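You operate a simulated robot arm through the tools that you are given. There is no shell and no other tool. Be economical: measure what you need, move in short steps, check, and stop when the job is done.

Carry out the task below with a simulated robot arm. There is one attempt and no reset: what you move stays moved.

TASK
Join the gold bobbin into the blue pair, park the old one on the yellow table, draw 7 metres. Set down upright: what you pick out.

It is judged by the outcome, as a careful person would: the job done as asked, and still so three seconds after it is handed in. It fails if anything else is knocked over, pushed out of place, dropped, spilled or broken.

THE ROBOT
A 6-joint arm with a two-finger parallel gripper on a trunk, on a base that drives. Base frame: it is fixed to the floor where the robot stands at the start and does not move with it; the origin is under the middle of the robot, x ahead of it, y to its left, z up. Units: cm, rad, N and s.
With the tool pointing down near the work surface it reaches from about 34 to 82 cm from the robot's upright axis, wherever it stands. Its first joint turns from -2.897 to 2.897 rad. Places, roughly: dial of brake five [40, 90, 70]; dial of brake four [40, 100, 70]; dial of brake one [40, 150, 70]; dial of brake six [40, 70, 70]; dial of brake three [40, 120, 70]; dial of brake two [40, 130, 70]. Payload 3.91 kg.
The tool frame sits at the grasp point between the pads (the TCP): z along the fingers, y along the line on which they close. The tips reach 3 cm beyond it. Largest opening 11 cm; finger width 2, thickness 1; the body of the gripper, 4.8 by 11.2 cm, starts 5.5 cm behind the TCP.
Orientation is told as [roll, pitch, yaw] about the base's x, y, z axes, in that order, counted from this pose: with the fingers straight down and closing along the base's y, the tool's x points along the base's -x, its y along +y and its z along -z.

THE INTERFACE
- The arm moves only by the tool drive_tool. Its argument "commands" is a list of rows, each a list of 6 numbers: the shift along the base's x, y, z in cm, then the turn, a rotation vector about the base's x, y, z in rad. In form: [[x, y, z, wx, wy, wz], ...]. A call has 1 to 12 rows; each row is the pose to reach, as a shift and turn from the pose commanded when the call began. "grip" is the gripper command, from -1 (shut) to 1 (fully open), values between in proportion, set as the call begins (left out, the last holds). Each row takes 0.2 s and may step no farther than 5 cm and 0.15 rad from the row before; otherwise, or with a gripper value out of range, the whole call is refused. Where a pose cannot be reached the arm comes as near as it can. A force on the tool above 40 N (or 10 N above the force at the start of the call, whichever is more), or a blocked arm, ends the call early, and 0.2 s more pass. Each finger travels about 4.5 cm/s and halts on what it meets, pressing with about 41 N; the grip force reading is that of the motor and also rises with nothing between the fingers. The clock runs only during rows and for 0.2 s after the last one: add rows that repeat a pose to give the fingers time. It gives the time, the measured TCP pose, the force on the tool (base axes), the opening and the grip force at its end, in the units of the frame above (readings bear some noise), with the torque about the TCP (base axes, N m) and any sound that the robot's microphone picked up.
- Cameras (640 x 400 px; columns grow to the right, rows downward): "scene" is now at [-0.35, 17.73, 140.84]; the picture's right is [0.24, -0.97, 0.00], its down [-0.74, -0.18, -0.65] and it looks along [0.63, 0.15, -0.76] (base axes); focal length 266 px, centre (320, 200). "wrist" rides on the gripper at [7.7, 0.7, -11.4] in the tool frame; the picture's right is [-0.09, 1.00, 0.00], its down [-0.80, -0.07, -0.59] and it looks along [-0.59, -0.05, 0.80] (tool axes); focal length 270 px, centre (320, 200). There is no depth. A picture from a camera that has moved, and an enlarged one, comes with that camera's place and axes in the base frame and with its lens.
- snapshot(camera): a new picture of that camera. No time passes.
- raise_lower(by): slides the trunk up (or, below 0, down) by that many cm; the arm and the scene camera ride with it, the base frame stays. It gives what a move gives, with no picture.
- steer(legs): drives the robot by 1 to 6 legs, each [ahead, turn to the left] in cm and rad, along the robot's own axes; the way and the turn of a leg run together, so that a leg with both is an arc; at most 150 cm and 3.142 rad a leg. The arm and the cameras ride along, it lands a little off, and it stops where it bumps. It gives what a move gives.
- turn_head(pan, tilt): turns the head with the scene camera to pan (to the left, within 2.705 rad either way) and tilt (down, from -0.506 to 1.204), counted from straight ahead of the robot. It gives what a move gives.
- enlarge(camera, box): a new picture of the part [left, top, right, bottom] of that camera's present view, enlarged. No time passes.
- close_job(): hands the job in; it is judged then, once.

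Work in short steps. Places have to be worked out from the pictures, the camera data and where the tool is seen: move nearer, look again, correct. Check each grasp and each placing, and mend what went wrong. You have 120 turns and 82 pictures in all, those below and enlarged ones among them. Open the gripper and draw the arm clear of the work before you hand the job in, unless the task says otherwise; then end with one line.

The tools are called after "Call:" as name(argument=value, ...) on one line, values as JSON. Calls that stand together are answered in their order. drive_tool: Moves the arm, as the interface text tells. Its arguments: {"type":"object","properties":{"commands":{"type":"array"},"grip":{"type":"number"}},"required":["commands"]} The other tools are called the same way: raise_lower (by) slides the trunk up or down; steer (legs) drives the base; turn_head (pan, tilt) turns the head that bears the scene camera; snapshot (camera) takes a picture; enlarge (camera, box) takes an enlarged picture of a part of a camera's view; close_job () hands the job in.

At the start:

```text
t: 0.0
tcp_pos: [40.34, 31.82, 104.34]
tcp_rot: [-0.001, 0.001, -0.017]
wrist_force: [0.5, -0.7, -0.4]
wrist_torque: [-0.04, 0.0, -0.01]
width: 11.02
grip_force: 0.1
trunk travel left (down, up): [-37.5, 23.5]
robot x, y, heading: [-0.08, 0.77, 0.002]
head pan, tilt: [0.237, 0.86]
```

scene: 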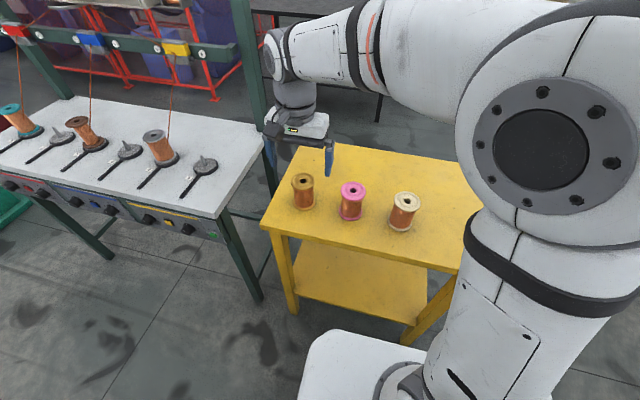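
wrist: 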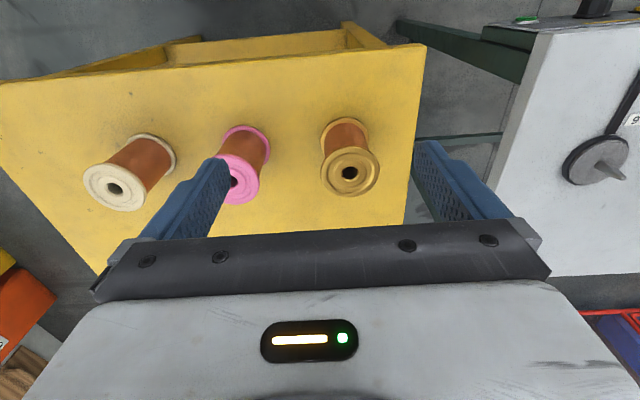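

I'll look around first: the table with the spindle pairs, enlarged, for labels and instructions.

Call:
enlarge(camera="scene", box=[0, 90, 240, 240])

Call:
turn_head(pan=1.2, tilt=0.5)

Call:
snapshot(camera="scene")

```text
2.67 times, centred on (120, 165) of scene
camera zoom: at [-0.35, 17.73, 140.84], right [0.24, -0.97, 0.0], down [-0.74, -0.18, -0.65], along [0.63, 0.15, -0.76], focal length 708 px, centre (853, 293)
```

zoom: 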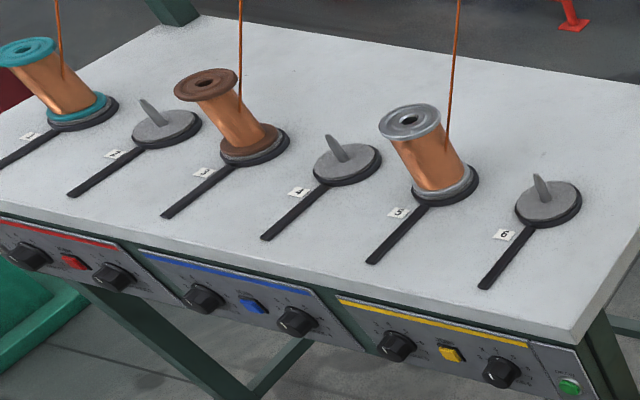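

```text
t: 1.2
tcp_pos: [40.45, 31.85, 104.24]
tcp_rot: [-0.002, 0.0, -0.016]
wrist_force: [-0.1, 0.0, -0.5]
wrist_torque: [-0.02, 0.01, 0.0]
width: 11.01
grip_force: 0.0
trunk travel left (down, up): [-37.5, 23.5]
robot x, y, heading: [0.17, 0.9, 0.003]
head pan, tilt: [1.201, 0.499]
```

```text
78 pictures are left
camera scene: at [-4.61, 24.39, 143.92], right [0.93, -0.36, 0.0], down [-0.17, -0.45, -0.88], along [0.32, 0.82, -0.48], focal length 266 px, centre (320, 200)
```

scene: 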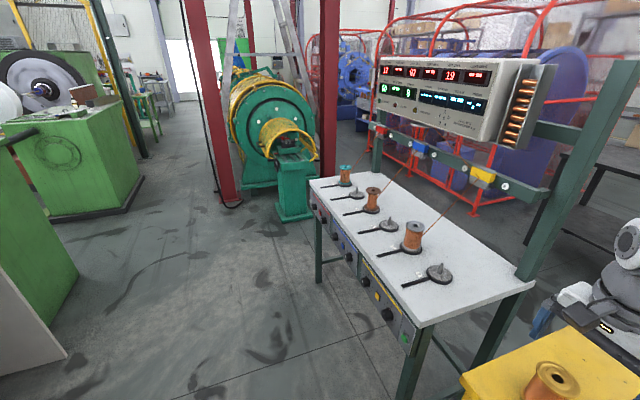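

A display box stands above the spindle table; I enlarge it to read the numbers and lettering, and the front panel.

Call:
enlarge(camera="scene", box=[360, 50, 560, 175])

Call:
enlarge(camera="scene", box=[300, 150, 540, 350])

```text
3.20 times, centred on (460, 112) of scene
camera zoom: at [-4.61, 24.39, 143.92], right [0.93, -0.36, 0.0], down [-0.17, -0.45, -0.88], along [0.32, 0.82, -0.48], focal length 850 px, centre (-128, 480)
```

zoom: 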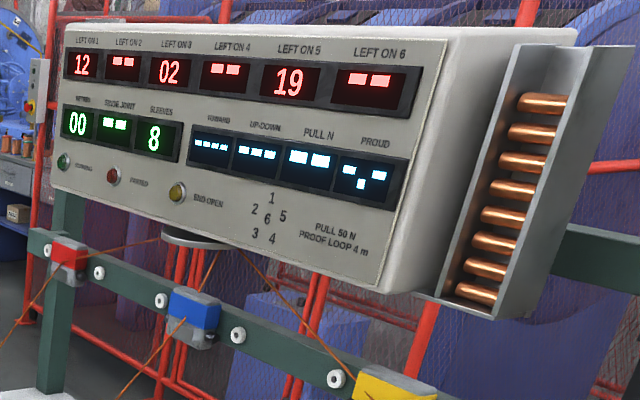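

```text
2.00 times, centred on (420, 250) of scene
camera zoom: at [-4.61, 24.39, 143.92], right [0.93, -0.36, 0.0], down [-0.17, -0.45, -0.88], along [0.32, 0.82, -0.48], focal length 531 px, centre (120, 100)
```

zoom: 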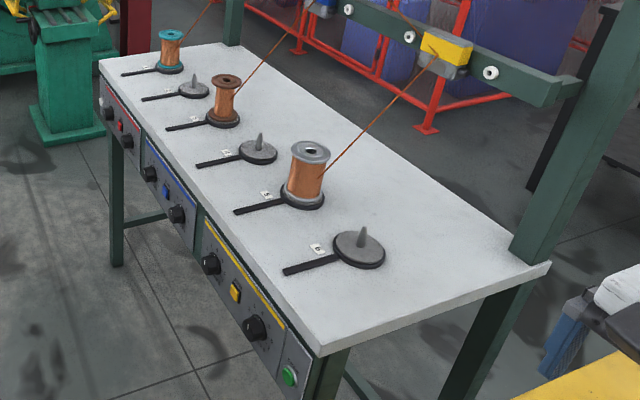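

The panel reads 12/02/19 m left on 1/3/5, eight sleeves, "pull 50 N, proof loop 4 m". I now zoom in on the blue block on the rail and the bobbins on the yellow table.

Call:
turn_head(pan=1.0, tilt=0.35)

Call:
enlarge(camera="scene", box=[220, 100, 420, 225])

Call:
turn_head(pan=0.4, tilt=0.9)

Call:
enlarge(camera="scene", box=[280, 120, 520, 270])

```text
t: 2.0
tcp_pos: [40.21, 31.85, 104.25]
tcp_rot: [0.001, 0.002, -0.016]
wrist_force: [0.6, -0.7, 0.8]
wrist_torque: [0.0, 0.0, -0.02]
width: 10.99
grip_force: 0.0
trunk travel left (down, up): [-37.5, 23.5]
robot x, y, heading: [-0.01, 1.15, -0.003]
head pan, tilt: [1.0, 0.351]
```

```text
3.20 times, centred on (320, 162) of scene
camera zoom: at [-2.88, 23.74, 145.28], right [0.84, -0.54, 0.0], down [-0.19, -0.29, -0.94], along [0.51, 0.79, -0.34], focal length 850 px, centre (320, 320)
```

zoom: 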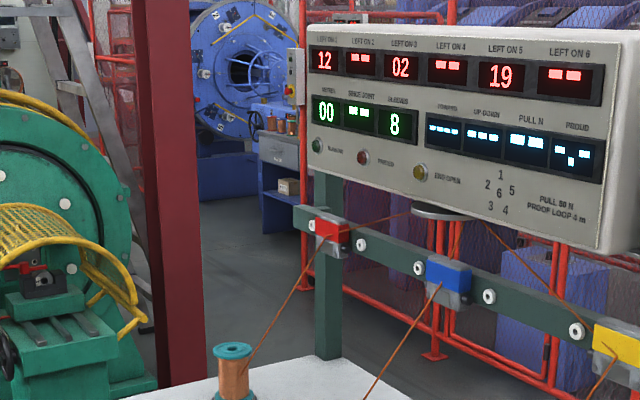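

```text
t: 3.0
tcp_pos: [40.33, 31.89, 104.33]
tcp_rot: [0.0, 0.001, -0.015]
wrist_force: [-0.6, 0.7, 0.5]
wrist_torque: [0.0, -0.01, 0.02]
width: 10.98
grip_force: 0.1
trunk travel left (down, up): [-37.5, 23.5]
robot x, y, heading: [0.1, 1.35, 0.001]
head pan, tilt: [0.4, 0.901]
```

```text
2.67 times, centred on (400, 195) of scene
camera zoom: at [-0.94, 18.85, 140.54], right [0.39, -0.92, 0.0], down [-0.72, -0.31, -0.62], along [0.57, 0.24, -0.78], focal length 708 px, centre (107, 213)
```

zoom: 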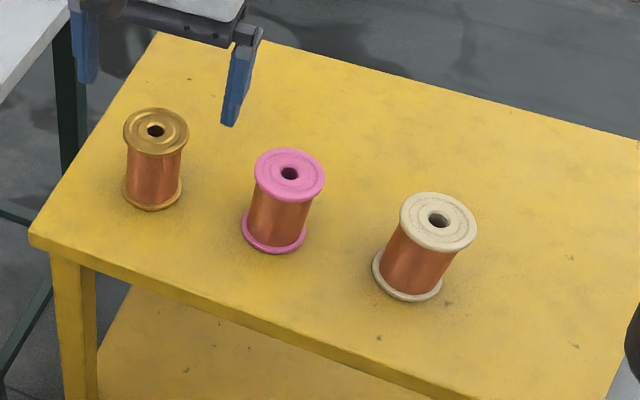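

Triangulating both cameras: gold bobbin stands near (49, 34.4), top at z≈88.5, ~7 cm wide, ~10 cm tall. I move above it at z≈98 and look again.

Call:
drive_tool(commands=[[3, 1, -1, 0, 0, 0], [6, 2, -3, 0, 0, 0.01], [8.5, 2.5, -5, 0, 0, 0.016], [8.5, 2.5, -6, 0, 0, 0.016], [8.5, 2.5, -6, 0, 0, 0.016]], grip=1)

Call:
snapshot(camera="wrist")

Call:
enlarge(camera="scene", box=[280, 100, 520, 250])

```text
t: 4.2
tcp_pos: [48.75, 34.47, 98.13]
tcp_rot: [0.0, -0.001, -0.001]
wrist_force: [-0.2, 1.1, 0.3]
wrist_torque: [-0.02, -0.01, -0.01]
width: 11.01
grip_force: 0.0
trunk travel left (down, up): [-37.5, 23.5]
robot x, y, heading: [-0.12, 0.91, 0.002]
head pan, tilt: [0.4, 0.901]
```

```text
73 pictures are left
camera wrist: at [41.1, 35.15, 109.53], right [0.09, 1.0, 0.0], down [0.8, -0.07, 0.59], along [0.59, -0.05, -0.8], focal length 270 px, centre (320, 200)
```

wrist: 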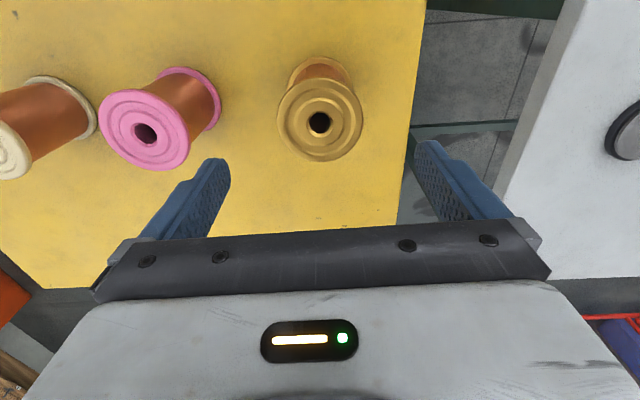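

```text
2.67 times, centred on (400, 175) of scene
camera zoom: at [-0.95, 18.84, 140.53], right [0.39, -0.92, 0.0], down [-0.72, -0.31, -0.62], along [0.57, 0.24, -0.78], focal length 708 px, centre (107, 267)
```

zoom: 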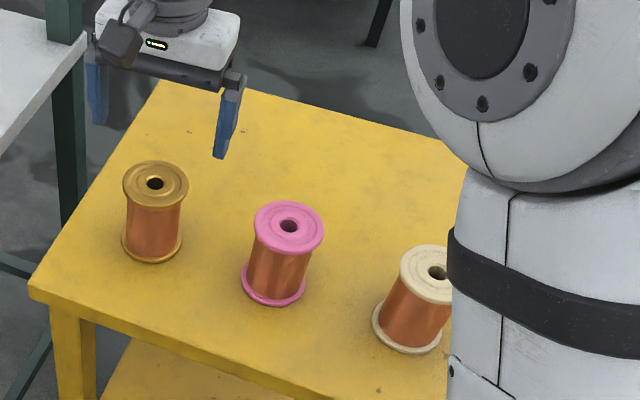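

Gold's axis is at (48.7, 34.5), top z≈89, directly under the tool. I descend so that the pads straddle the top flange.

Call:
drive_tool(commands=[[0, 0, -4, 0, 0, 0], [0, 0, -8, 0, 0, 0], [0, 0, -11, 0, 0, 0], [0, 0, -11, 0, 0, 0]])

Call:
snapshot(camera="wrist")

```text
t: 5.2
tcp_pos: [48.75, 34.61, 87.29]
tcp_rot: [0.001, 0.0, 0.0]
wrist_force: [-0.2, -0.2, 0.0]
wrist_torque: [-0.01, 0.01, -0.01]
width: 10.98
grip_force: 0.0
trunk travel left (down, up): [-37.5, 23.5]
robot x, y, heading: [-0.16, 0.92, 0.004]
head pan, tilt: [0.4, 0.901]
```

```text
71 pictures are left
camera wrist: at [41.09, 35.22, 98.67], right [0.09, 1.0, 0.0], down [0.8, -0.07, 0.59], along [0.59, -0.05, -0.8], focal length 270 px, centre (320, 200)
```

wrist: 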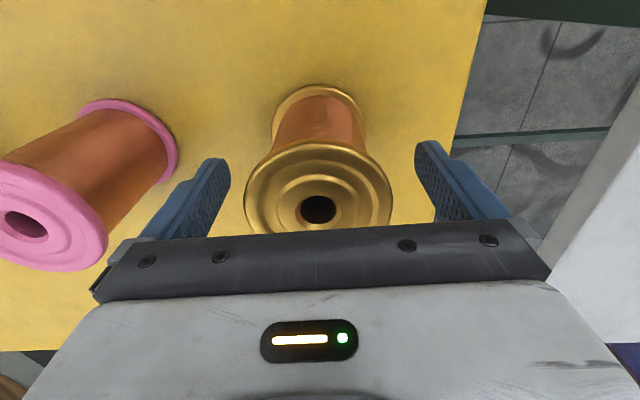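

Well centred. I close the fingers and wait.

Call:
drive_tool(commands=[[0, 0, 0, 0, 0, 0], [0, 0, 0, 0, 0, 0], [0, 0, 0, 0, 0, 0], [0, 0, 0, 0, 0, 0], [0, 0, 0, 0, 0, 0], [0, 0, 0, 0, 0, 0], [0, 0, 2, 0, 0, 0]], grip=-1)

Call:
drive_tool(commands=[[0, 0, 4, 0, 0, 0], [0, 0, 8, 0, 0, 0], [0, 0, 12, 0, 0, 0], [0, 0, 16, 0, 0, 0], [0, 0, 16, 0, 0, 0]])

Call:
snapshot(camera="wrist")

```text
t: 6.8
tcp_pos: [48.72, 34.5, 89.22]
tcp_rot: [-0.002, -0.001, 0.001]
wrist_force: [-0.3, -0.1, -7.1]
wrist_torque: [0.03, -0.02, -0.02]
width: 6.71
grip_force: 40.7
trunk travel left (down, up): [-37.5, 23.5]
robot x, y, heading: [0.39, 0.89, 0.006]
head pan, tilt: [0.4, 0.901]
```

```text
t: 8.0
tcp_pos: [48.68, 34.68, 105.33]
tcp_rot: [0.0, -0.001, 0.001]
wrist_force: [-0.4, -1.3, -6.1]
wrist_torque: [0.02, 0.01, 0.01]
width: 6.7
grip_force: 41.4
trunk travel left (down, up): [-37.5, 23.5]
robot x, y, heading: [0.44, 0.94, 0.002]
head pan, tilt: [0.4, 0.901]
```

```text
70 pictures are left
camera wrist: at [41.03, 35.42, 116.82], right [0.09, 1.0, 0.0], down [0.8, -0.07, 0.59], along [0.59, -0.05, -0.8], focal length 270 px, centre (320, 200)
```

wrist: 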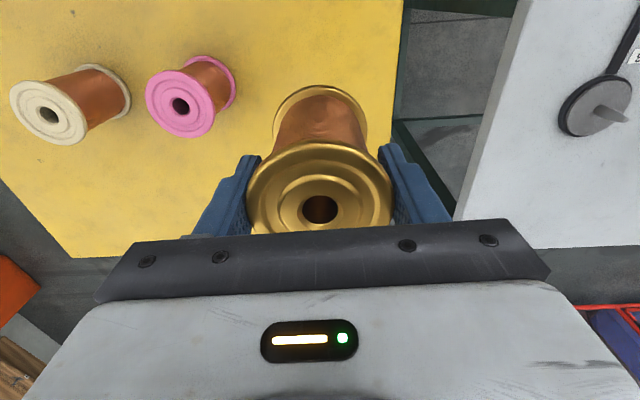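

Held firmly (≈0.65 kg, width 6.7). I retract the arm and lift slightly, then drive to stand before the blue pair (spindle 4 near (56, 101)).

Call:
drive_tool(commands=[[-3, 0, 2, 0, 0, 0], [-6, 0, 4, 0, 0, 0], [-10, 0, 5, 0, 0, 0], [-10, 0, 5, 0, 0, 0]])

Call:
steer(legs=[[0, 1.571], [90, 0], [0, -1.571]])

Call:
turn_head(pan=0.3, tilt=0.4)

Call:
snapshot(camera="scene")

Call:
snapshot(camera="wrist")

```text
t: 9.0
tcp_pos: [38.67, 34.4, 110.2]
tcp_rot: [0.0, 0.0, 0.001]
wrist_force: [0.3, -0.7, -6.4]
wrist_torque: [-0.01, -0.03, 0.0]
width: 6.72
grip_force: 41.1
trunk travel left (down, up): [-37.5, 23.5]
robot x, y, heading: [-0.01, 1.27, 0.001]
head pan, tilt: [0.4, 0.901]
```

```text
t: 21.5
tcp_pos: [36.05, 124.18, 110.33]
tcp_rot: [0.001, 0.001, 0.0]
wrist_force: [-1.4, -0.5, -7.4]
wrist_torque: [-0.04, 0.01, -0.01]
width: 6.7
grip_force: 41.4
trunk travel left (down, up): [-37.5, 23.5]
robot x, y, heading: [-2.48, 94.28, 0.02]
head pan, tilt: [0.4, 0.901]
```

```text
t: 22.4
tcp_pos: [36.04, 124.25, 110.22]
tcp_rot: [0.0, 0.001, 0.0]
wrist_force: [0.5, 0.4, -7.1]
wrist_torque: [0.0, 0.01, 0.04]
width: 6.73
grip_force: 40.9
trunk travel left (down, up): [-37.5, 23.5]
robot x, y, heading: [-2.25, 94.34, 0.012]
head pan, tilt: [0.3, 0.4]
```

```text
69 pictures are left
camera scene: at [-1.88, 112.05, 144.82], right [0.31, -0.95, 0.0], down [-0.37, -0.12, -0.92], along [0.88, 0.29, -0.39], focal length 266 px, centre (320, 200)
```

scene: 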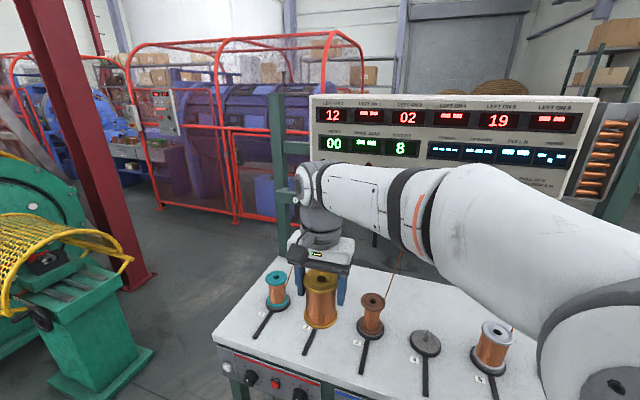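

```text
68 pictures are left
camera wrist: at [28.41, 124.95, 121.72], right [0.09, 1.0, 0.0], down [0.8, -0.07, 0.59], along [0.59, -0.05, -0.8], focal length 270 px, centre (320, 200)
```

wrist: 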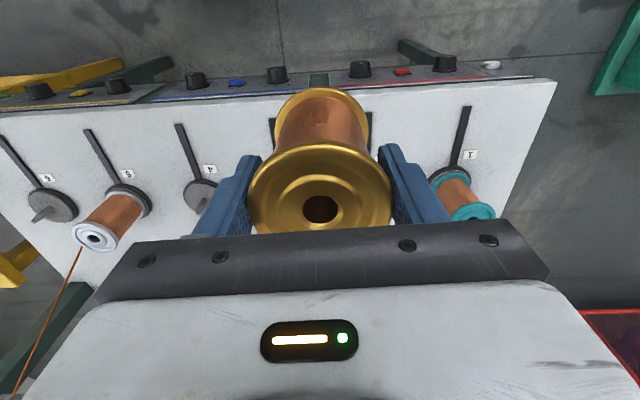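

Robot arrived near (−2.3, 94.3). I move the bobbin in front of spindle 4 at height, then forward, and look.

Call:
drive_tool(commands=[[0, -5, 0, 0, 0, 0], [0, -10, 0, 0, 0, 0], [0, -15, 0, 0, 0, 0], [0, -20, 0, 0, 0, 0], [0, -23.2, 0, 0, 0, 0], [5, -23.2, 0, 0, 0, 0], [9, -23.2, 0, 0, 0, 0], [9, -23.2, 0, 0, 0, 0]])

Call:
snapshot(camera="wrist")

Call:
snapshot(camera="scene")

```text
t: 24.2
tcp_pos: [45.04, 100.88, 110.11]
tcp_rot: [0.0, 0.003, 0.001]
wrist_force: [-0.2, 0.0, -6.9]
wrist_torque: [-0.01, 0.04, 0.02]
width: 6.71
grip_force: 41.0
trunk travel left (down, up): [-37.5, 23.5]
robot x, y, heading: [-2.81, 94.39, 0.016]
head pan, tilt: [0.3, 0.4]
```

```text
67 pictures are left
camera wrist: at [37.34, 101.64, 121.6], right [0.09, 1.0, 0.0], down [0.8, -0.07, 0.59], along [0.59, -0.05, -0.8], focal length 270 px, centre (320, 200)
```

wrist: 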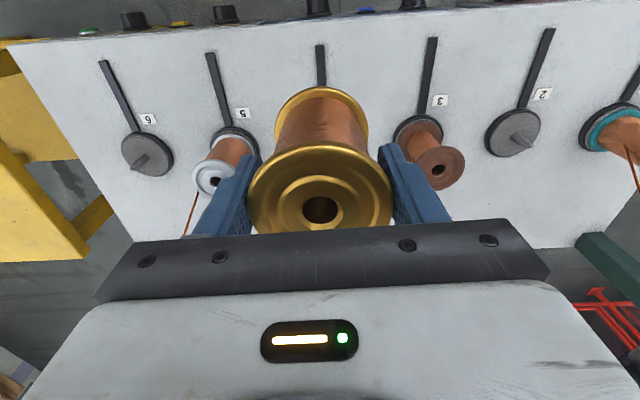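

```text
66 pictures are left
camera scene: at [-1.88, 111.98, 144.83], right [0.31, -0.95, 0.0], down [-0.37, -0.12, -0.92], along [0.88, 0.29, -0.39], focal length 266 px, centre (320, 200)
```

scene: 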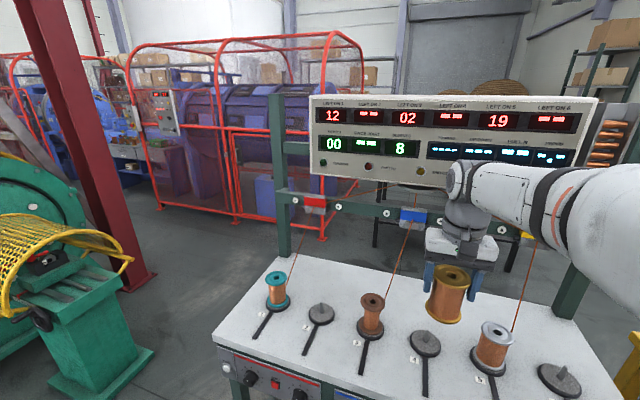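

I need an unobstructed wrist view of spindle 4, so I shift the tool sideways by 12 cm and take a picture from either side.

Call:
drive_tool(commands=[[2, -4, 0, 0, 0, 0], [4, -8, 0, 0, 0, 0], [5, -12, 0, 0, 0, 0], [5, -12, 0, 0, 0, 0]])

Call:
snapshot(camera="wrist")

Call:
drive_tool(commands=[[0, 5, 0, 0, 0, 0], [0, 10, 0, 0, 0, 0], [0, 15, 0, 0, 0, 0], [0, 20, 0, 0, 0, 0], [0, 24, 0, 0, 0, 0], [0, 24, 0, 0, 0, 0]])

Call:
snapshot(camera="wrist")

```text
t: 25.2
tcp_pos: [50.01, 88.86, 110.18]
tcp_rot: [-0.001, 0.0, 0.0]
wrist_force: [0.3, -0.5, -7.9]
wrist_torque: [0.0, -0.03, -0.03]
width: 6.7
grip_force: 40.8
trunk travel left (down, up): [-37.5, 23.5]
robot x, y, heading: [-2.29, 94.34, 0.014]
head pan, tilt: [0.3, 0.4]
```

```text
65 pictures are left
camera wrist: at [42.43, 89.6, 121.69], right [0.09, 1.0, 0.0], down [0.8, -0.07, 0.59], along [0.59, -0.05, -0.8], focal length 270 px, centre (320, 200)
```

wrist: 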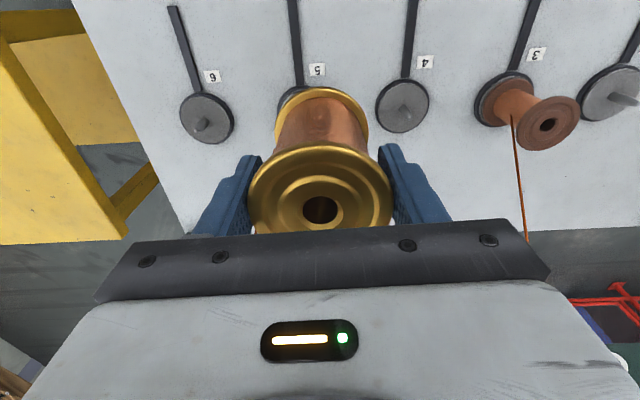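

```text
t: 26.6
tcp_pos: [50.23, 112.96, 110.26]
tcp_rot: [-0.001, 0.001, 0.0]
wrist_force: [-0.1, -0.8, -6.7]
wrist_torque: [-0.02, 0.04, 0.02]
width: 6.72
grip_force: 41.3
trunk travel left (down, up): [-37.5, 23.5]
robot x, y, heading: [-2.35, 93.81, 0.016]
head pan, tilt: [0.3, 0.4]
```

```text
64 pictures are left
camera wrist: at [42.56, 113.56, 121.65], right [0.09, 1.0, 0.0], down [0.8, -0.07, 0.59], along [0.59, -0.05, -0.8], focal length 270 px, centre (320, 200)
```

wrist: 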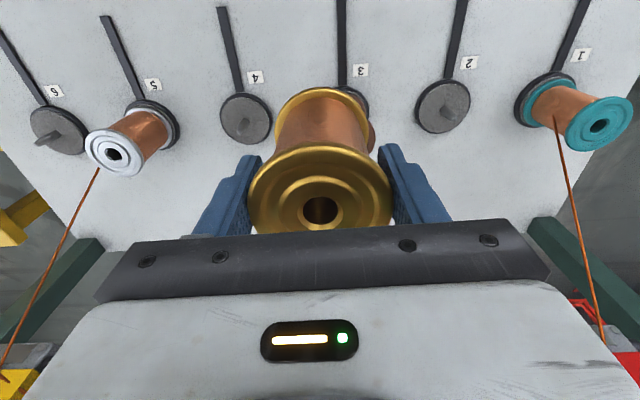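

Triangulated: spindle 4 disc centre ≈ (56.1, 100.9), z≈81. I go over it and lower to just above the pin, then check with the head camera.

Call:
drive_tool(commands=[[0, -4, 0, 0, 0, 0], [0, -8, 0, 0, 0, 0], [2, -12.05, 0, 0, 0, 0], [5.9, -12.05, 0, 0, 0, 0], [5.9, -12.05, -4, 0, 0, 0], [5.9, -12.05, -8, 0, 0, 0], [5.9, -12.05, -12, 0, 0, 0], [5.9, -12.05, -14, 0, 0, 0], [5.9, -12.05, -14, 0, 0, 0]])

Call:
turn_head(pan=0.0, tilt=0.75)

Call:
enlarge(camera="scene", box=[260, 100, 460, 225])

Call:
snapshot(camera="wrist")

```text
t: 28.6
tcp_pos: [55.89, 100.69, 96.11]
tcp_rot: [0.001, 0.002, -0.001]
wrist_force: [-0.2, 0.5, -6.6]
wrist_torque: [-0.04, 0.04, -0.03]
width: 6.72
grip_force: 41.0
trunk travel left (down, up): [-37.5, 23.5]
robot x, y, heading: [-2.57, 93.94, 0.011]
head pan, tilt: [0.3, 0.4]
```

```text
t: 29.4
tcp_pos: [55.92, 100.84, 96.15]
tcp_rot: [0.0, 0.001, 0.001]
wrist_force: [0.3, 0.3, -7.6]
wrist_torque: [0.01, 0.01, -0.01]
width: 6.72
grip_force: 41.2
trunk travel left (down, up): [-37.5, 23.5]
robot x, y, heading: [-2.6, 94.64, 0.013]
head pan, tilt: [0.0, 0.75]
```

```text
3.20 times, centred on (360, 162) of scene
camera zoom: at [-2.34, 109.25, 141.73], right [0.02, -1.0, 0.0], down [-0.68, -0.01, -0.73], along [0.73, 0.01, -0.68], focal length 850 px, centre (192, 320)
```

zoom: 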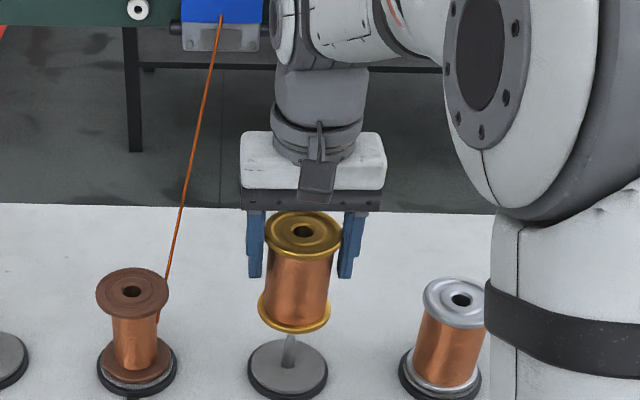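

```text
62 pictures are left
camera wrist: at [48.3, 101.47, 107.6], right [0.09, 1.0, 0.0], down [0.8, -0.07, 0.59], along [0.59, -0.05, -0.8], focal length 270 px, centre (320, 200)
```

wrist: 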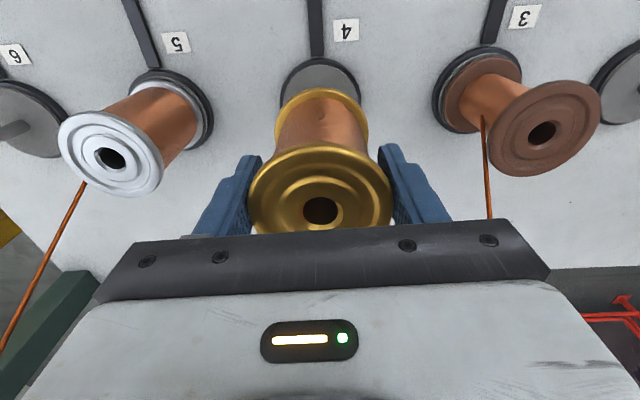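

Alignment agrees within about 2 mm in both views. I lower onto the pin in small steps, watching the force.

Call:
drive_tool(commands=[[0, 0, -1.5, 0, 0, 0], [0, 0, -3, 0, 0, 0], [0, 0, -4.5, 0, 0, 0], [0, 0, -5.5, 0, 0, 0], [0, 0, -6, 0, 0, 0], [0, 0, -6, 0, 0, 0]])

Call:
enlarge(camera="scene", box=[260, 100, 460, 225])

```text
t: 30.8
tcp_pos: [55.97, 100.8, 90.27]
tcp_rot: [-0.001, -0.001, 0.0]
wrist_force: [10.2, -7.0, -2.9]
wrist_torque: [-0.56, -0.72, 0.0]
width: 6.72
grip_force: 40.7
trunk travel left (down, up): [-37.5, 23.5]
robot x, y, heading: [-2.43, 94.32, 0.013]
head pan, tilt: [0.0, 0.75]
```

```text
3.20 times, centred on (360, 162) of scene
camera zoom: at [-2.26, 109.16, 141.74], right [0.02, -1.0, 0.0], down [-0.68, -0.01, -0.73], along [0.73, 0.01, -0.68], focal length 850 px, centre (192, 320)
```

zoom: 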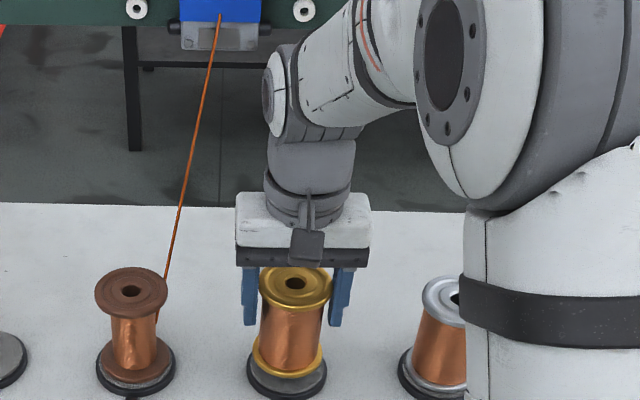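

The bobbin is on the pin with side force (+10, −7 N); I ease it +0.3 x, −0.2 y and lower onto the disc.

Call:
drive_tool(commands=[[0.15, -0.1, 0, 0, 0, 0], [0.3, -0.2, 0, 0, 0, 0], [0.3, -0.2, -0.5, 0, 0, 0], [0.3, -0.2, -0.8, 0, 0, 0], [0.3, -0.2, -0.8, 0, 0, 0]])

```text
t: 32.0
tcp_pos: [56.18, 100.68, 89.5]
tcp_rot: [-0.001, 0.002, 0.0]
wrist_force: [0.5, -0.7, -7.0]
wrist_torque: [-0.03, 0.01, 0.02]
width: 6.69
grip_force: 41.2
trunk travel left (down, up): [-37.5, 23.5]
robot x, y, heading: [-2.6, 94.26, 0.014]
head pan, tilt: [0.0, 0.75]
```

Side force is gone; it still hangs at full weight, so I lower further until contact.

Call:
drive_tool(commands=[[0, 0, -0.3, 0, 0, 0], [0, 0, -0.6, 0, 0, 0], [0, 0, -0.9, 0, 0, 0], [0, 0, -1.2, 0, 0, 0], [0, 0, -1.2, 0, 0, 0]])

```text
t: 33.2
tcp_pos: [56.17, 100.78, 88.68]
tcp_rot: [0.002, -0.007, 0.0]
wrist_force: [4.4, -1.1, 27.3]
wrist_torque: [-0.22, 0.69, 0.08]
width: 6.75
grip_force: 41.1
trunk travel left (down, up): [-37.5, 23.5]
robot x, y, heading: [-2.75, 94.61, 0.016]
head pan, tilt: [0.0, 0.75]
```

Seated on the disc (27 N upward). I release and rise, then look at the panel.

Call:
drive_tool(commands=[[0, 0, 0.2, 0, 0, 0], [0, 0, 0.2, 0, 0, 0], [0, 0, 0.2, 0, 0, 0], [0, 0, 0.2, 0, 0, 0], [0, 0, 0.2, 0, 0, 0], [0, 0, 3, 0, 0, 0], [0, 0, 7, 0, 0, 0], [0, 0, 11, 0, 0, 0], [0, 0, 15, 0, 0, 0], [-5, 0, 17, 0, 0, 0], [-10, 0, 17, 0, 0, 0], [-15, 0, 17, 0, 0, 0]], grip=1)

Call:
turn_head(pan=0.0, tilt=0.5)

Call:
snapshot(camera="scene")

```text
refused: row 10 steps farther than a row can; nothing moved
```

```text
t: 34.0
tcp_pos: [56.22, 100.65, 88.51]
tcp_rot: [0.0, -0.005, 0.0]
wrist_force: [12.9, -0.1, 33.5]
wrist_torque: [-0.01, -0.05, 0.08]
width: 6.75
grip_force: 40.9
trunk travel left (down, up): [-37.5, 23.5]
robot x, y, heading: [-2.54, 94.52, 0.015]
head pan, tilt: [0.0, 0.499]
```

```text
60 pictures are left
camera scene: at [-1.76, 109.21, 143.93], right [0.02, -1.0, 0.0], down [-0.48, -0.01, -0.88], along [0.88, 0.01, -0.48], focal length 266 px, centre (320, 200)
```

scene: 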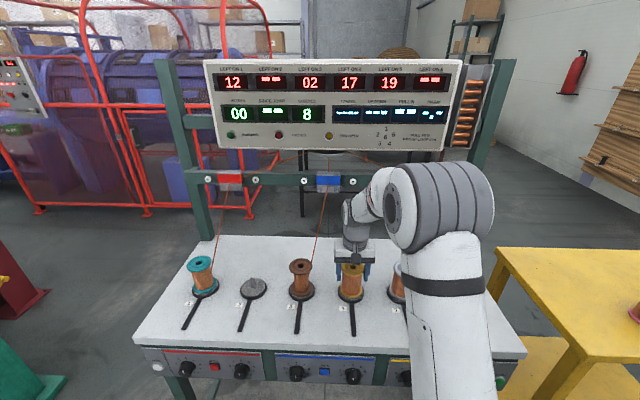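

The panel now shows 17 m on spindle 4: gold is recognised. I release and rise.

Call:
drive_tool(commands=[[0, 0, 0.3, 0, 0, 0], [0, 0, 0.3, 0, 0, 0], [0, 0, 0.3, 0, 0, 0], [0, 0, 0.3, 0, 0, 0], [0, 0, 0.3, 0, 0, 0], [0, 0, 3, 0, 0, 0], [0, 0, 7, 0, 0, 0], [0, 0, 11, 0, 0, 0], [0, 0, 15, 0, 0, 0], [-4, 0, 16, 0, 0, 0], [-8, 0, 16, 0, 0, 0], [-12, 0, 16, 0, 0, 0]], grip=1)

Call:
snapshot(camera="wrist")

Call:
turn_head(pan=0.0, tilt=0.35)

Call:
enlarge(camera="scene", box=[190, 80, 510, 280])

```text
t: 36.6
tcp_pos: [44.22, 100.65, 104.37]
tcp_rot: [-0.002, 0.0, 0.0]
wrist_force: [0.5, 0.6, -0.8]
wrist_torque: [0.02, -0.03, -0.01]
width: 11.02
grip_force: 0.0
trunk travel left (down, up): [-37.5, 23.5]
robot x, y, heading: [-2.81, 93.98, 0.013]
head pan, tilt: [0.0, 0.499]
```

```text
59 pictures are left
camera wrist: at [36.53, 101.37, 115.7], right [0.09, 1.0, 0.0], down [0.8, -0.07, 0.59], along [0.59, -0.05, -0.8], focal length 270 px, centre (320, 200)
```

wrist: 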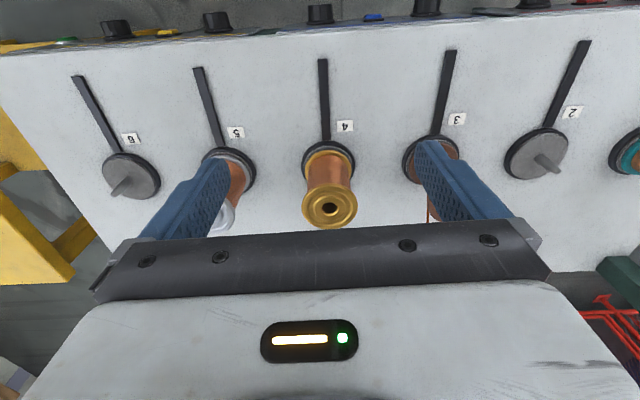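

```text
t: 37.3
tcp_pos: [44.26, 100.62, 104.21]
tcp_rot: [-0.001, 0.0, 0.001]
wrist_force: [0.0, -0.7, -0.9]
wrist_torque: [-0.04, 0.01, -0.01]
width: 10.98
grip_force: 0.1
trunk travel left (down, up): [-37.5, 23.5]
robot x, y, heading: [-2.69, 94.2, 0.018]
head pan, tilt: [0.0, 0.351]
```

```text
2.00 times, centred on (350, 180) of scene
camera zoom: at [-1.4, 109.25, 145.28], right [0.02, -1.0, 0.0], down [-0.34, -0.01, -0.94], along [0.94, 0.01, -0.34], focal length 531 px, centre (260, 240)
```

zoom: 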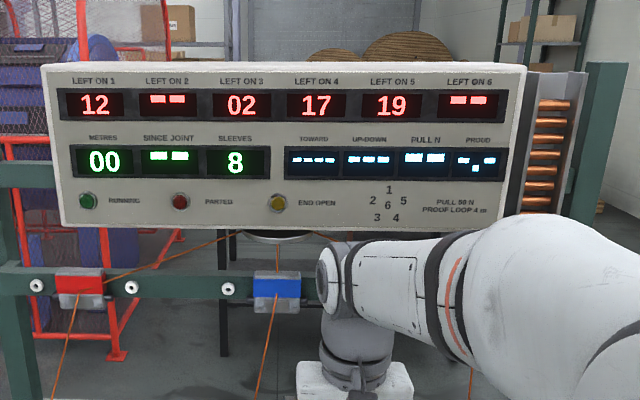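

I enlarge the blue block on the rail and the blue control panel on the table front.

Call:
enlarge(camera="scene", box=[270, 190, 370, 252])

Call:
turn_head(pan=0.1, tilt=0.85)

Call:
enlarge(camera="scene", box=[230, 200, 390, 300])

```text
6.40 times, centred on (320, 221) of scene
camera zoom: at [-1.4, 109.25, 145.28], right [0.02, -1.0, 0.0], down [-0.34, -0.01, -0.94], along [0.94, 0.01, -0.34], focal length 1700 px, centre (320, 66)
```

zoom: 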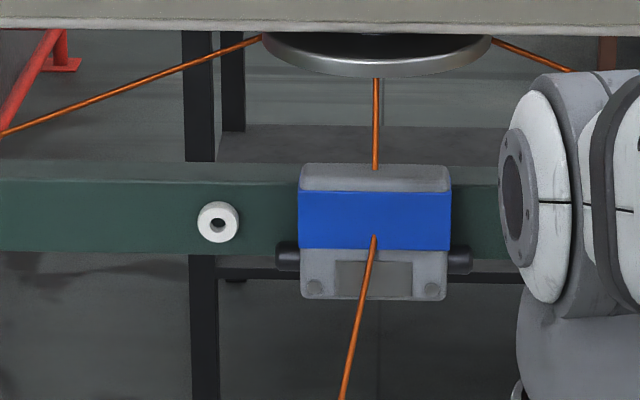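

```text
t: 38.2
tcp_pos: [44.15, 100.58, 104.36]
tcp_rot: [0.0, 0.0, -0.001]
wrist_force: [0.7, 1.0, 0.1]
wrist_torque: [0.0, 0.03, 0.01]
width: 11.01
grip_force: 0.0
trunk travel left (down, up): [-37.5, 23.5]
robot x, y, heading: [-2.37, 94.47, 0.014]
head pan, tilt: [0.099, 0.85]
```

```text
4.00 times, centred on (310, 250) of scene
camera zoom: at [-2.94, 110.0, 140.93], right [0.12, -0.99, 0.0], down [-0.75, -0.09, -0.66], along [0.66, 0.08, -0.75], focal length 1062 px, centre (360, 0)
```

zoom: 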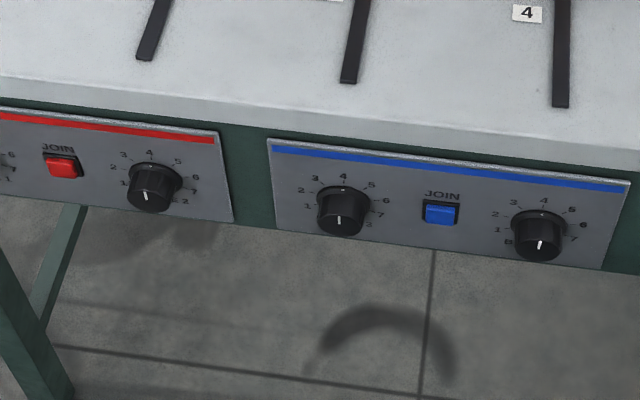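

The panel has a blue JOIN button between dials 3 and 4. I move the arm right and back to see where gold's wire end is and the right eyelet.

Call:
drive_tool(commands=[[-2, -5, 2, 0, 0, 0], [-4, -10, 4, 0, 0, 0], [-5, -15, 4, 0, 0, 0], [-6, -20, 4, 0, 0, 0], [-6, -25, 4, 0, 0, 0], [-6, -30, 4, 0, 0, 0], [-6, -30, 4, 0, 0, 0]])

Call:
turn_head(pan=-0.1, tilt=0.6)

Call:
enlarge(camera="scene", box=[180, 110, 420, 260])

Call:
enlarge(camera="scene", box=[240, 330, 352, 400])

```text
refused: row 1 steps farther than a row can; nothing moved
```

```text
t: 39.0
tcp_pos: [44.28, 100.55, 104.33]
tcp_rot: [0.0, 0.0, 0.0]
wrist_force: [-0.4, 0.4, 1.0]
wrist_torque: [0.03, -0.01, -0.04]
width: 10.99
grip_force: 0.1
trunk travel left (down, up): [-37.5, 23.5]
robot x, y, heading: [-2.71, 94.54, 0.02]
head pan, tilt: [-0.099, 0.6]
```

```text
2.67 times, centred on (300, 185) of scene
camera zoom: at [-1.9, 108.37, 143.01], right [-0.08, -1.0, 0.0], down [-0.56, 0.05, -0.82], along [0.82, -0.07, -0.57], focal length 708 px, centre (373, 240)
```

zoom: 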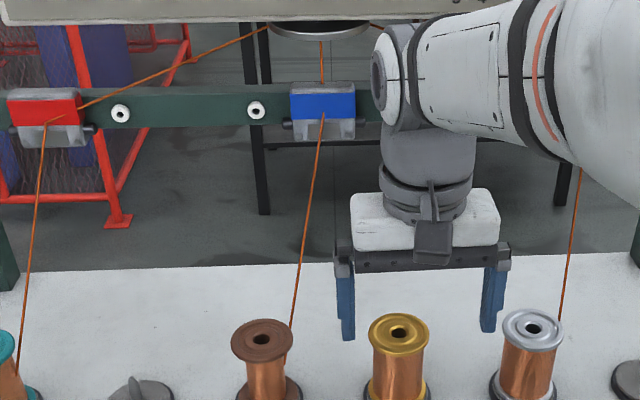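

```text
5.71 times, centred on (296, 365) of scene
camera zoom: at [-1.9, 108.37, 143.01], right [-0.08, -1.0, 0.0], down [-0.56, 0.05, -0.82], along [0.82, -0.07, -0.57], focal length 1518 px, centre (457, -743)
```

zoom: 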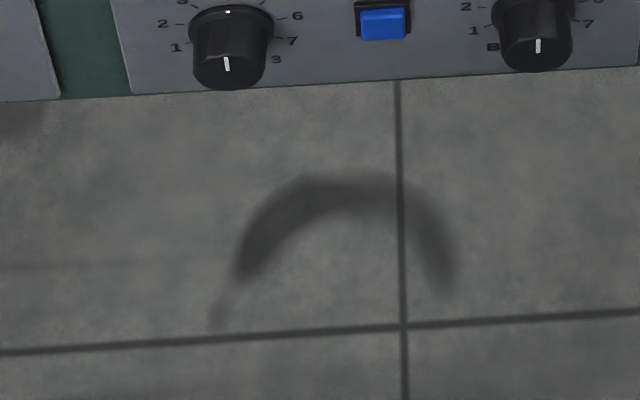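

Redo the move with shorter rows, then look at eyelets and panel.

Call:
drive_tool(commands=[[-2, -4, 1, 0, 0, 0], [-4, -8, 2, 0, 0, 0], [-6, -12, 3, 0, 0, 0], [-6, -16, 4, 0, 0, 0], [-6, -20, 4, 0, 0, 0], [-6, -24, 4, 0, 0, 0], [-6, -28, 4, 0, 0, 0], [-6, -32, 4, 0, 0, 0]])

Call:
enlarge(camera="scene", box=[180, 110, 420, 260])

Call:
turn_head(pan=0.1, tilt=1.1)

Call:
enlarge(camera="scene", box=[250, 150, 410, 250])

```text
t: 40.8
tcp_pos: [38.1, 68.48, 108.44]
tcp_rot: [0.002, -0.001, -0.001]
wrist_force: [0.0, 0.4, -0.4]
wrist_torque: [0.02, -0.01, 0.0]
width: 11.0
grip_force: 0.0
trunk travel left (down, up): [-37.5, 23.5]
robot x, y, heading: [-2.25, 94.3, 0.013]
head pan, tilt: [-0.099, 0.6]
```

```text
2.67 times, centred on (300, 185) of scene
camera zoom: at [-1.89, 108.34, 143.01], right [-0.08, -1.0, 0.0], down [-0.56, 0.05, -0.82], along [0.82, -0.07, -0.57], focal length 708 px, centre (373, 240)
```

zoom: 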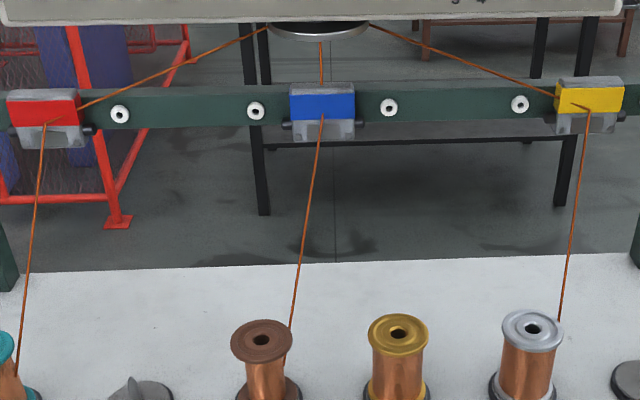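

```text
t: 41.7
tcp_pos: [38.19, 68.58, 108.38]
tcp_rot: [-0.001, 0.0, 0.0]
wrist_force: [-0.6, 0.5, -0.8]
wrist_torque: [0.02, -0.03, -0.01]
width: 11.0
grip_force: 0.0
trunk travel left (down, up): [-37.5, 23.5]
robot x, y, heading: [-2.7, 94.11, 0.013]
head pan, tilt: [0.099, 1.1]
```

```text
4.00 times, centred on (330, 200) of scene
camera zoom: at [-4.43, 109.82, 139.16], right [0.11, -0.99, 0.0], down [-0.88, -0.1, -0.45], along [0.45, 0.05, -0.89], focal length 1062 px, centre (280, 200)
```

zoom: 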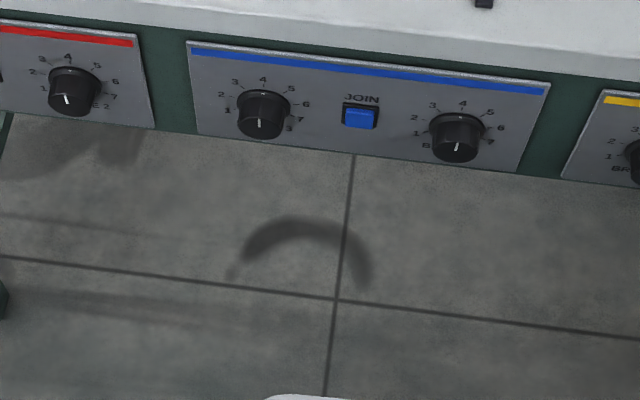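

No loose end is visible; the panel's JOIN button probably splices with a sleeve. I want a frontal look at the dials, so I back up, lower the trunk and tilt the wrist toward the panel.

Call:
steer(legs=[[-32, 0]])

Call:
raise_lower(by=-25)

Call:
drive_tool(commands=[[0, 4.5, 0, 0, -0.14, 0], [0, 9, 0, 0, -0.28, 0], [0, 13.5, 0, 0, -0.42, 0], [0, 18, 0, 0, -0.56, 0], [0, 22.5, 0, 0, -0.7, 0], [0, 27, 0, 0, -0.84, 0], [0, 31.5, 0, 0, -0.95, 0], [0, 36, 0, 0, -0.95, 0], [0, 40, 0, 0, -0.95, 0], [0, 40, 0, 0, -0.95, 0]])

Call:
snapshot(camera="wrist")

```text
t: 43.9
tcp_pos: [5.9, 67.77, 108.46]
tcp_rot: [0.0, 0.0, -0.008]
wrist_force: [0.7, -0.2, -0.7]
wrist_torque: [-0.03, -0.06, 0.02]
width: 11.0
grip_force: 0.0
trunk travel left (down, up): [-37.5, 23.5]
robot x, y, heading: [-34.66, 94.02, 0.009]
head pan, tilt: [0.099, 1.1]
```

```text
t: 46.5
tcp_pos: [5.8, 67.81, 83.52]
tcp_rot: [0.0, 0.001, -0.006]
wrist_force: [0.0, -0.1, 0.1]
wrist_torque: [-0.02, 0.01, 0.01]
width: 10.98
grip_force: 0.0
trunk travel left (down, up): [-12.5, 48.5]
robot x, y, heading: [-34.67, 93.69, 0.007]
head pan, tilt: [0.099, 1.1]
```

```text
t: 47.9
tcp_pos: [5.87, 86.06, 78.08]
tcp_rot: [-0.02, -0.694, -0.253]
wrist_force: [0.0, 0.2, 0.5]
wrist_torque: [0.01, 0.03, -0.02]
width: 10.99
grip_force: 0.1
trunk travel left (down, up): [-12.5, 48.5]
robot x, y, heading: [-35.3, 93.72, 0.011]
head pan, tilt: [0.099, 1.1]
stopped in row 7: the arm was blocked; the commanded pose is now the measured one
```

```text
51 pictures are left
camera wrist: at [-6.63, 90.3, 81.96], right [0.33, 0.94, 0.04], down [0.21, -0.12, 0.97], along [0.92, -0.31, -0.24], focal length 270 px, centre (320, 200)
```

wrist: 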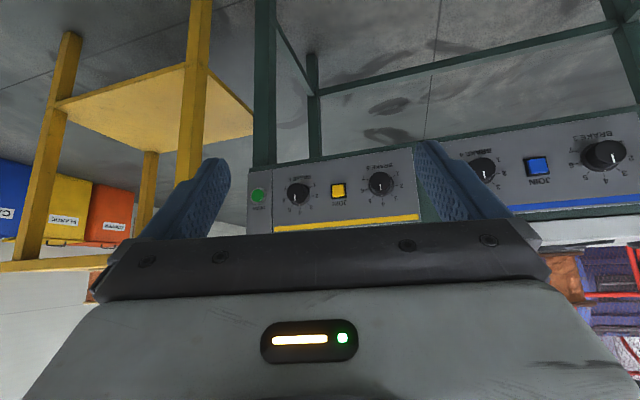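

The arm reached a limit close to the body, but the view is useful. I enlarge the panels and the bins.

Call:
enlarge(camera="wrist", box=[430, 90, 640, 222])

Call:
enlarge(camera="wrist", box=[240, 150, 440, 275])

```text
3.03 times, centred on (535, 156) of wrist
camera zoom: at [-6.63, 90.3, 81.96], right [0.33, 0.94, 0.04], down [0.21, -0.12, 0.97], along [0.92, -0.31, -0.24], focal length 819 px, centre (-332, 333)
```

zoom: 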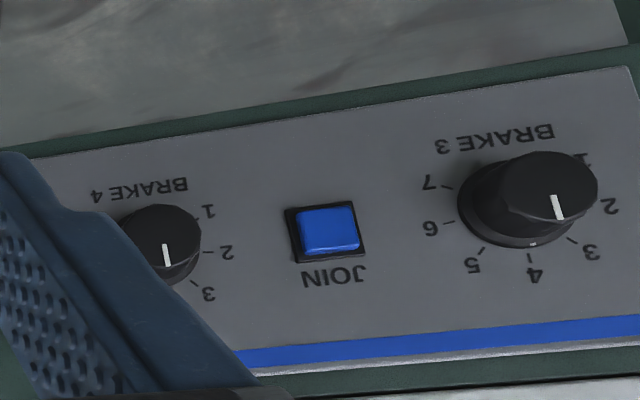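

```text
3.20 times, centred on (340, 212) of wrist
camera zoom: at [-6.63, 90.3, 81.96], right [0.33, 0.94, 0.04], down [0.21, -0.12, 0.97], along [0.92, -0.31, -0.24], focal length 865 px, centre (256, 160)
```

zoom: 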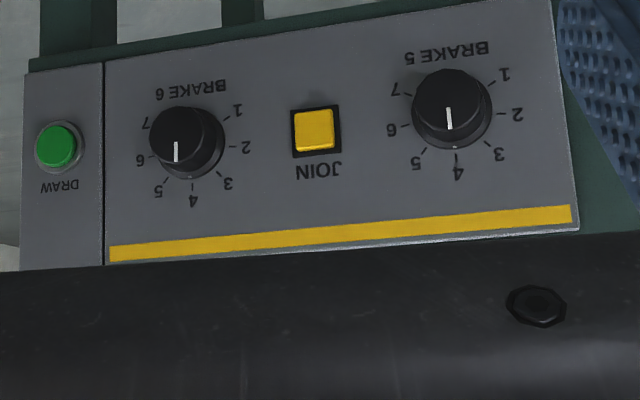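

All brakes stand at 4; JOIN (blue) is near (39.5, 108.7, 68.7) and a green DRAW button is at the right end. I extend the arm, straighten the yaw, then pitch the tool level with closed fingers.

Call:
drive_tool(commands=[[4, 2, 0, 0, 0, 0.1], [8, 4, 0, 0, 0, 0.2], [12, 6, 0, 0, 0, 0.253], [16, 8, 0, 0, 0, 0.253], [16, 12, 0, 0, 0, 0.253], [16, 16, 0, 0, 0, 0.253], [16, 20, 0, 0, 0, 0.253], [16, 22.6, 0, 0, 0, 0.253], [16, 22.6, 0, 0, 0, 0.253]], grip=-1)

Call:
drive_tool(commands=[[0, 0, 0, 0, -0.14, 0], [0, 0, -2, 0, -0.28, 0], [0, 0, -4, 0, -0.42, 0], [0, 0, -6, 0, -0.56, 0], [0, 0, -8, 0, -0.7, 0], [0, 0, -9, 0, -0.84, 0], [0, 0, -9.4, 0, -0.877, 0], [0, 0, -9.4, 0, -0.877, 0]])

Call:
snapshot(camera="wrist")

```text
t: 49.9
tcp_pos: [22.12, 108.59, 78.14]
tcp_rot: [-0.019, -0.706, -0.001]
wrist_force: [-0.6, -0.1, -0.8]
wrist_torque: [0.01, 0.0, 0.0]
width: 0.02
grip_force: 38.0
trunk travel left (down, up): [-12.5, 48.5]
robot x, y, heading: [-35.03, 93.98, 0.009]
head pan, tilt: [0.099, 1.1]
```

```text
t: 51.7
tcp_pos: [22.46, 109.06, 69.39]
tcp_rot: [-2.547, -1.56, 2.523]
wrist_force: [-1.1, 0.5, -1.1]
wrist_torque: [-0.01, 0.05, 0.01]
width: 0.01
grip_force: 37.5
out of reach, approached as far as the arm can: row 7, 8
trunk travel left (down, up): [-12.5, 48.5]
robot x, y, heading: [-34.85, 93.44, 0.011]
head pan, tilt: [0.099, 1.1]
```

```text
48 pictures are left
camera wrist: at [11.14, 109.96, 61.52], right [0.02, 1.0, 0.08], down [-0.6, -0.05, 0.8], along [0.8, -0.07, 0.6], focal length 270 px, centre (320, 200)
```

wrist: 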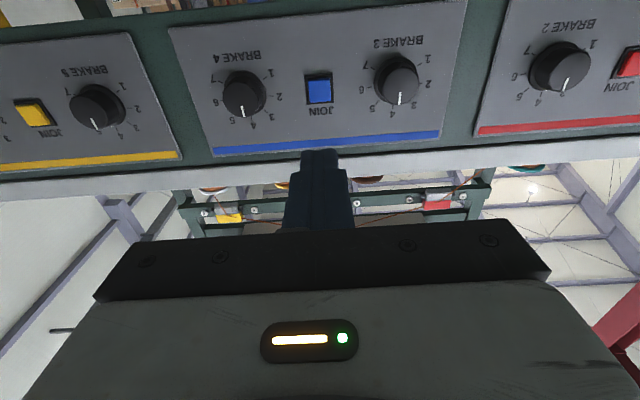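

Tool is level and lined up with the button at ≈(39.5, 108.6, 69.0). I advance to ~2 cm short, and check.

Call:
drive_tool(commands=[[4, -0.4, -0.3, 0, 0, 0], [8, -0.4, -0.3, 0, 0, 0], [11, -0.4, -0.3, 0, 0, 0], [11, -0.4, -0.3, 0, 0, 0]])

Call:
snapshot(camera="wrist")

```text
t: 52.7
tcp_pos: [33.61, 108.62, 69.04]
tcp_rot: [3.075, -1.56, -3.098]
wrist_force: [0.4, -0.6, -0.7]
wrist_torque: [-0.02, 0.05, -0.04]
width: 0.0
grip_force: 37.9
trunk travel left (down, up): [-12.5, 48.5]
robot x, y, heading: [-34.68, 93.48, 0.012]
head pan, tilt: [0.099, 1.1]
```

```text
47 pictures are left
camera wrist: at [22.3, 109.49, 61.32], right [0.02, 1.0, 0.09], down [-0.61, -0.06, 0.79], along [0.8, -0.07, 0.6], focal length 270 px, centre (320, 200)
```

wrist: 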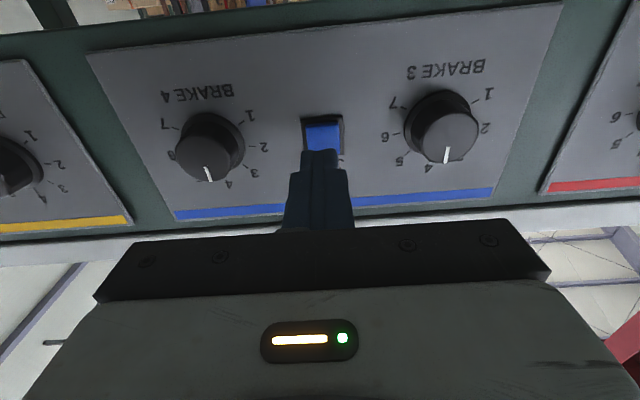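

Aligned. I press in with small steps.

Call:
drive_tool(commands=[[1.5, 0, 0, 0, 0, 0], [2.5, 0, 0, 0, 0, 0], [3, 0, 0, 0, 0, 0], [3.4, 0, 0, 0, 0, 0], [3.8, 0, 0, 0, 0, 0], [4.1, 0, 0, 0, 0, 0]])

```text
t: 53.7
tcp_pos: [36.37, 108.58, 69.27]
tcp_rot: [3.101, -1.558, -3.123]
wrist_force: [-27.2, -3.5, 8.6]
wrist_torque: [-0.03, -0.12, -0.12]
width: 0.0
grip_force: 37.3
trunk travel left (down, up): [-12.5, 48.5]
robot x, y, heading: [-34.64, 93.72, 0.006]
head pan, tilt: [0.099, 1.1]
heard: click
stopped in row 4: the force on the tool passed its limit at 49 N (the readings are from after the stop); the commanded pose is now the measured one
```

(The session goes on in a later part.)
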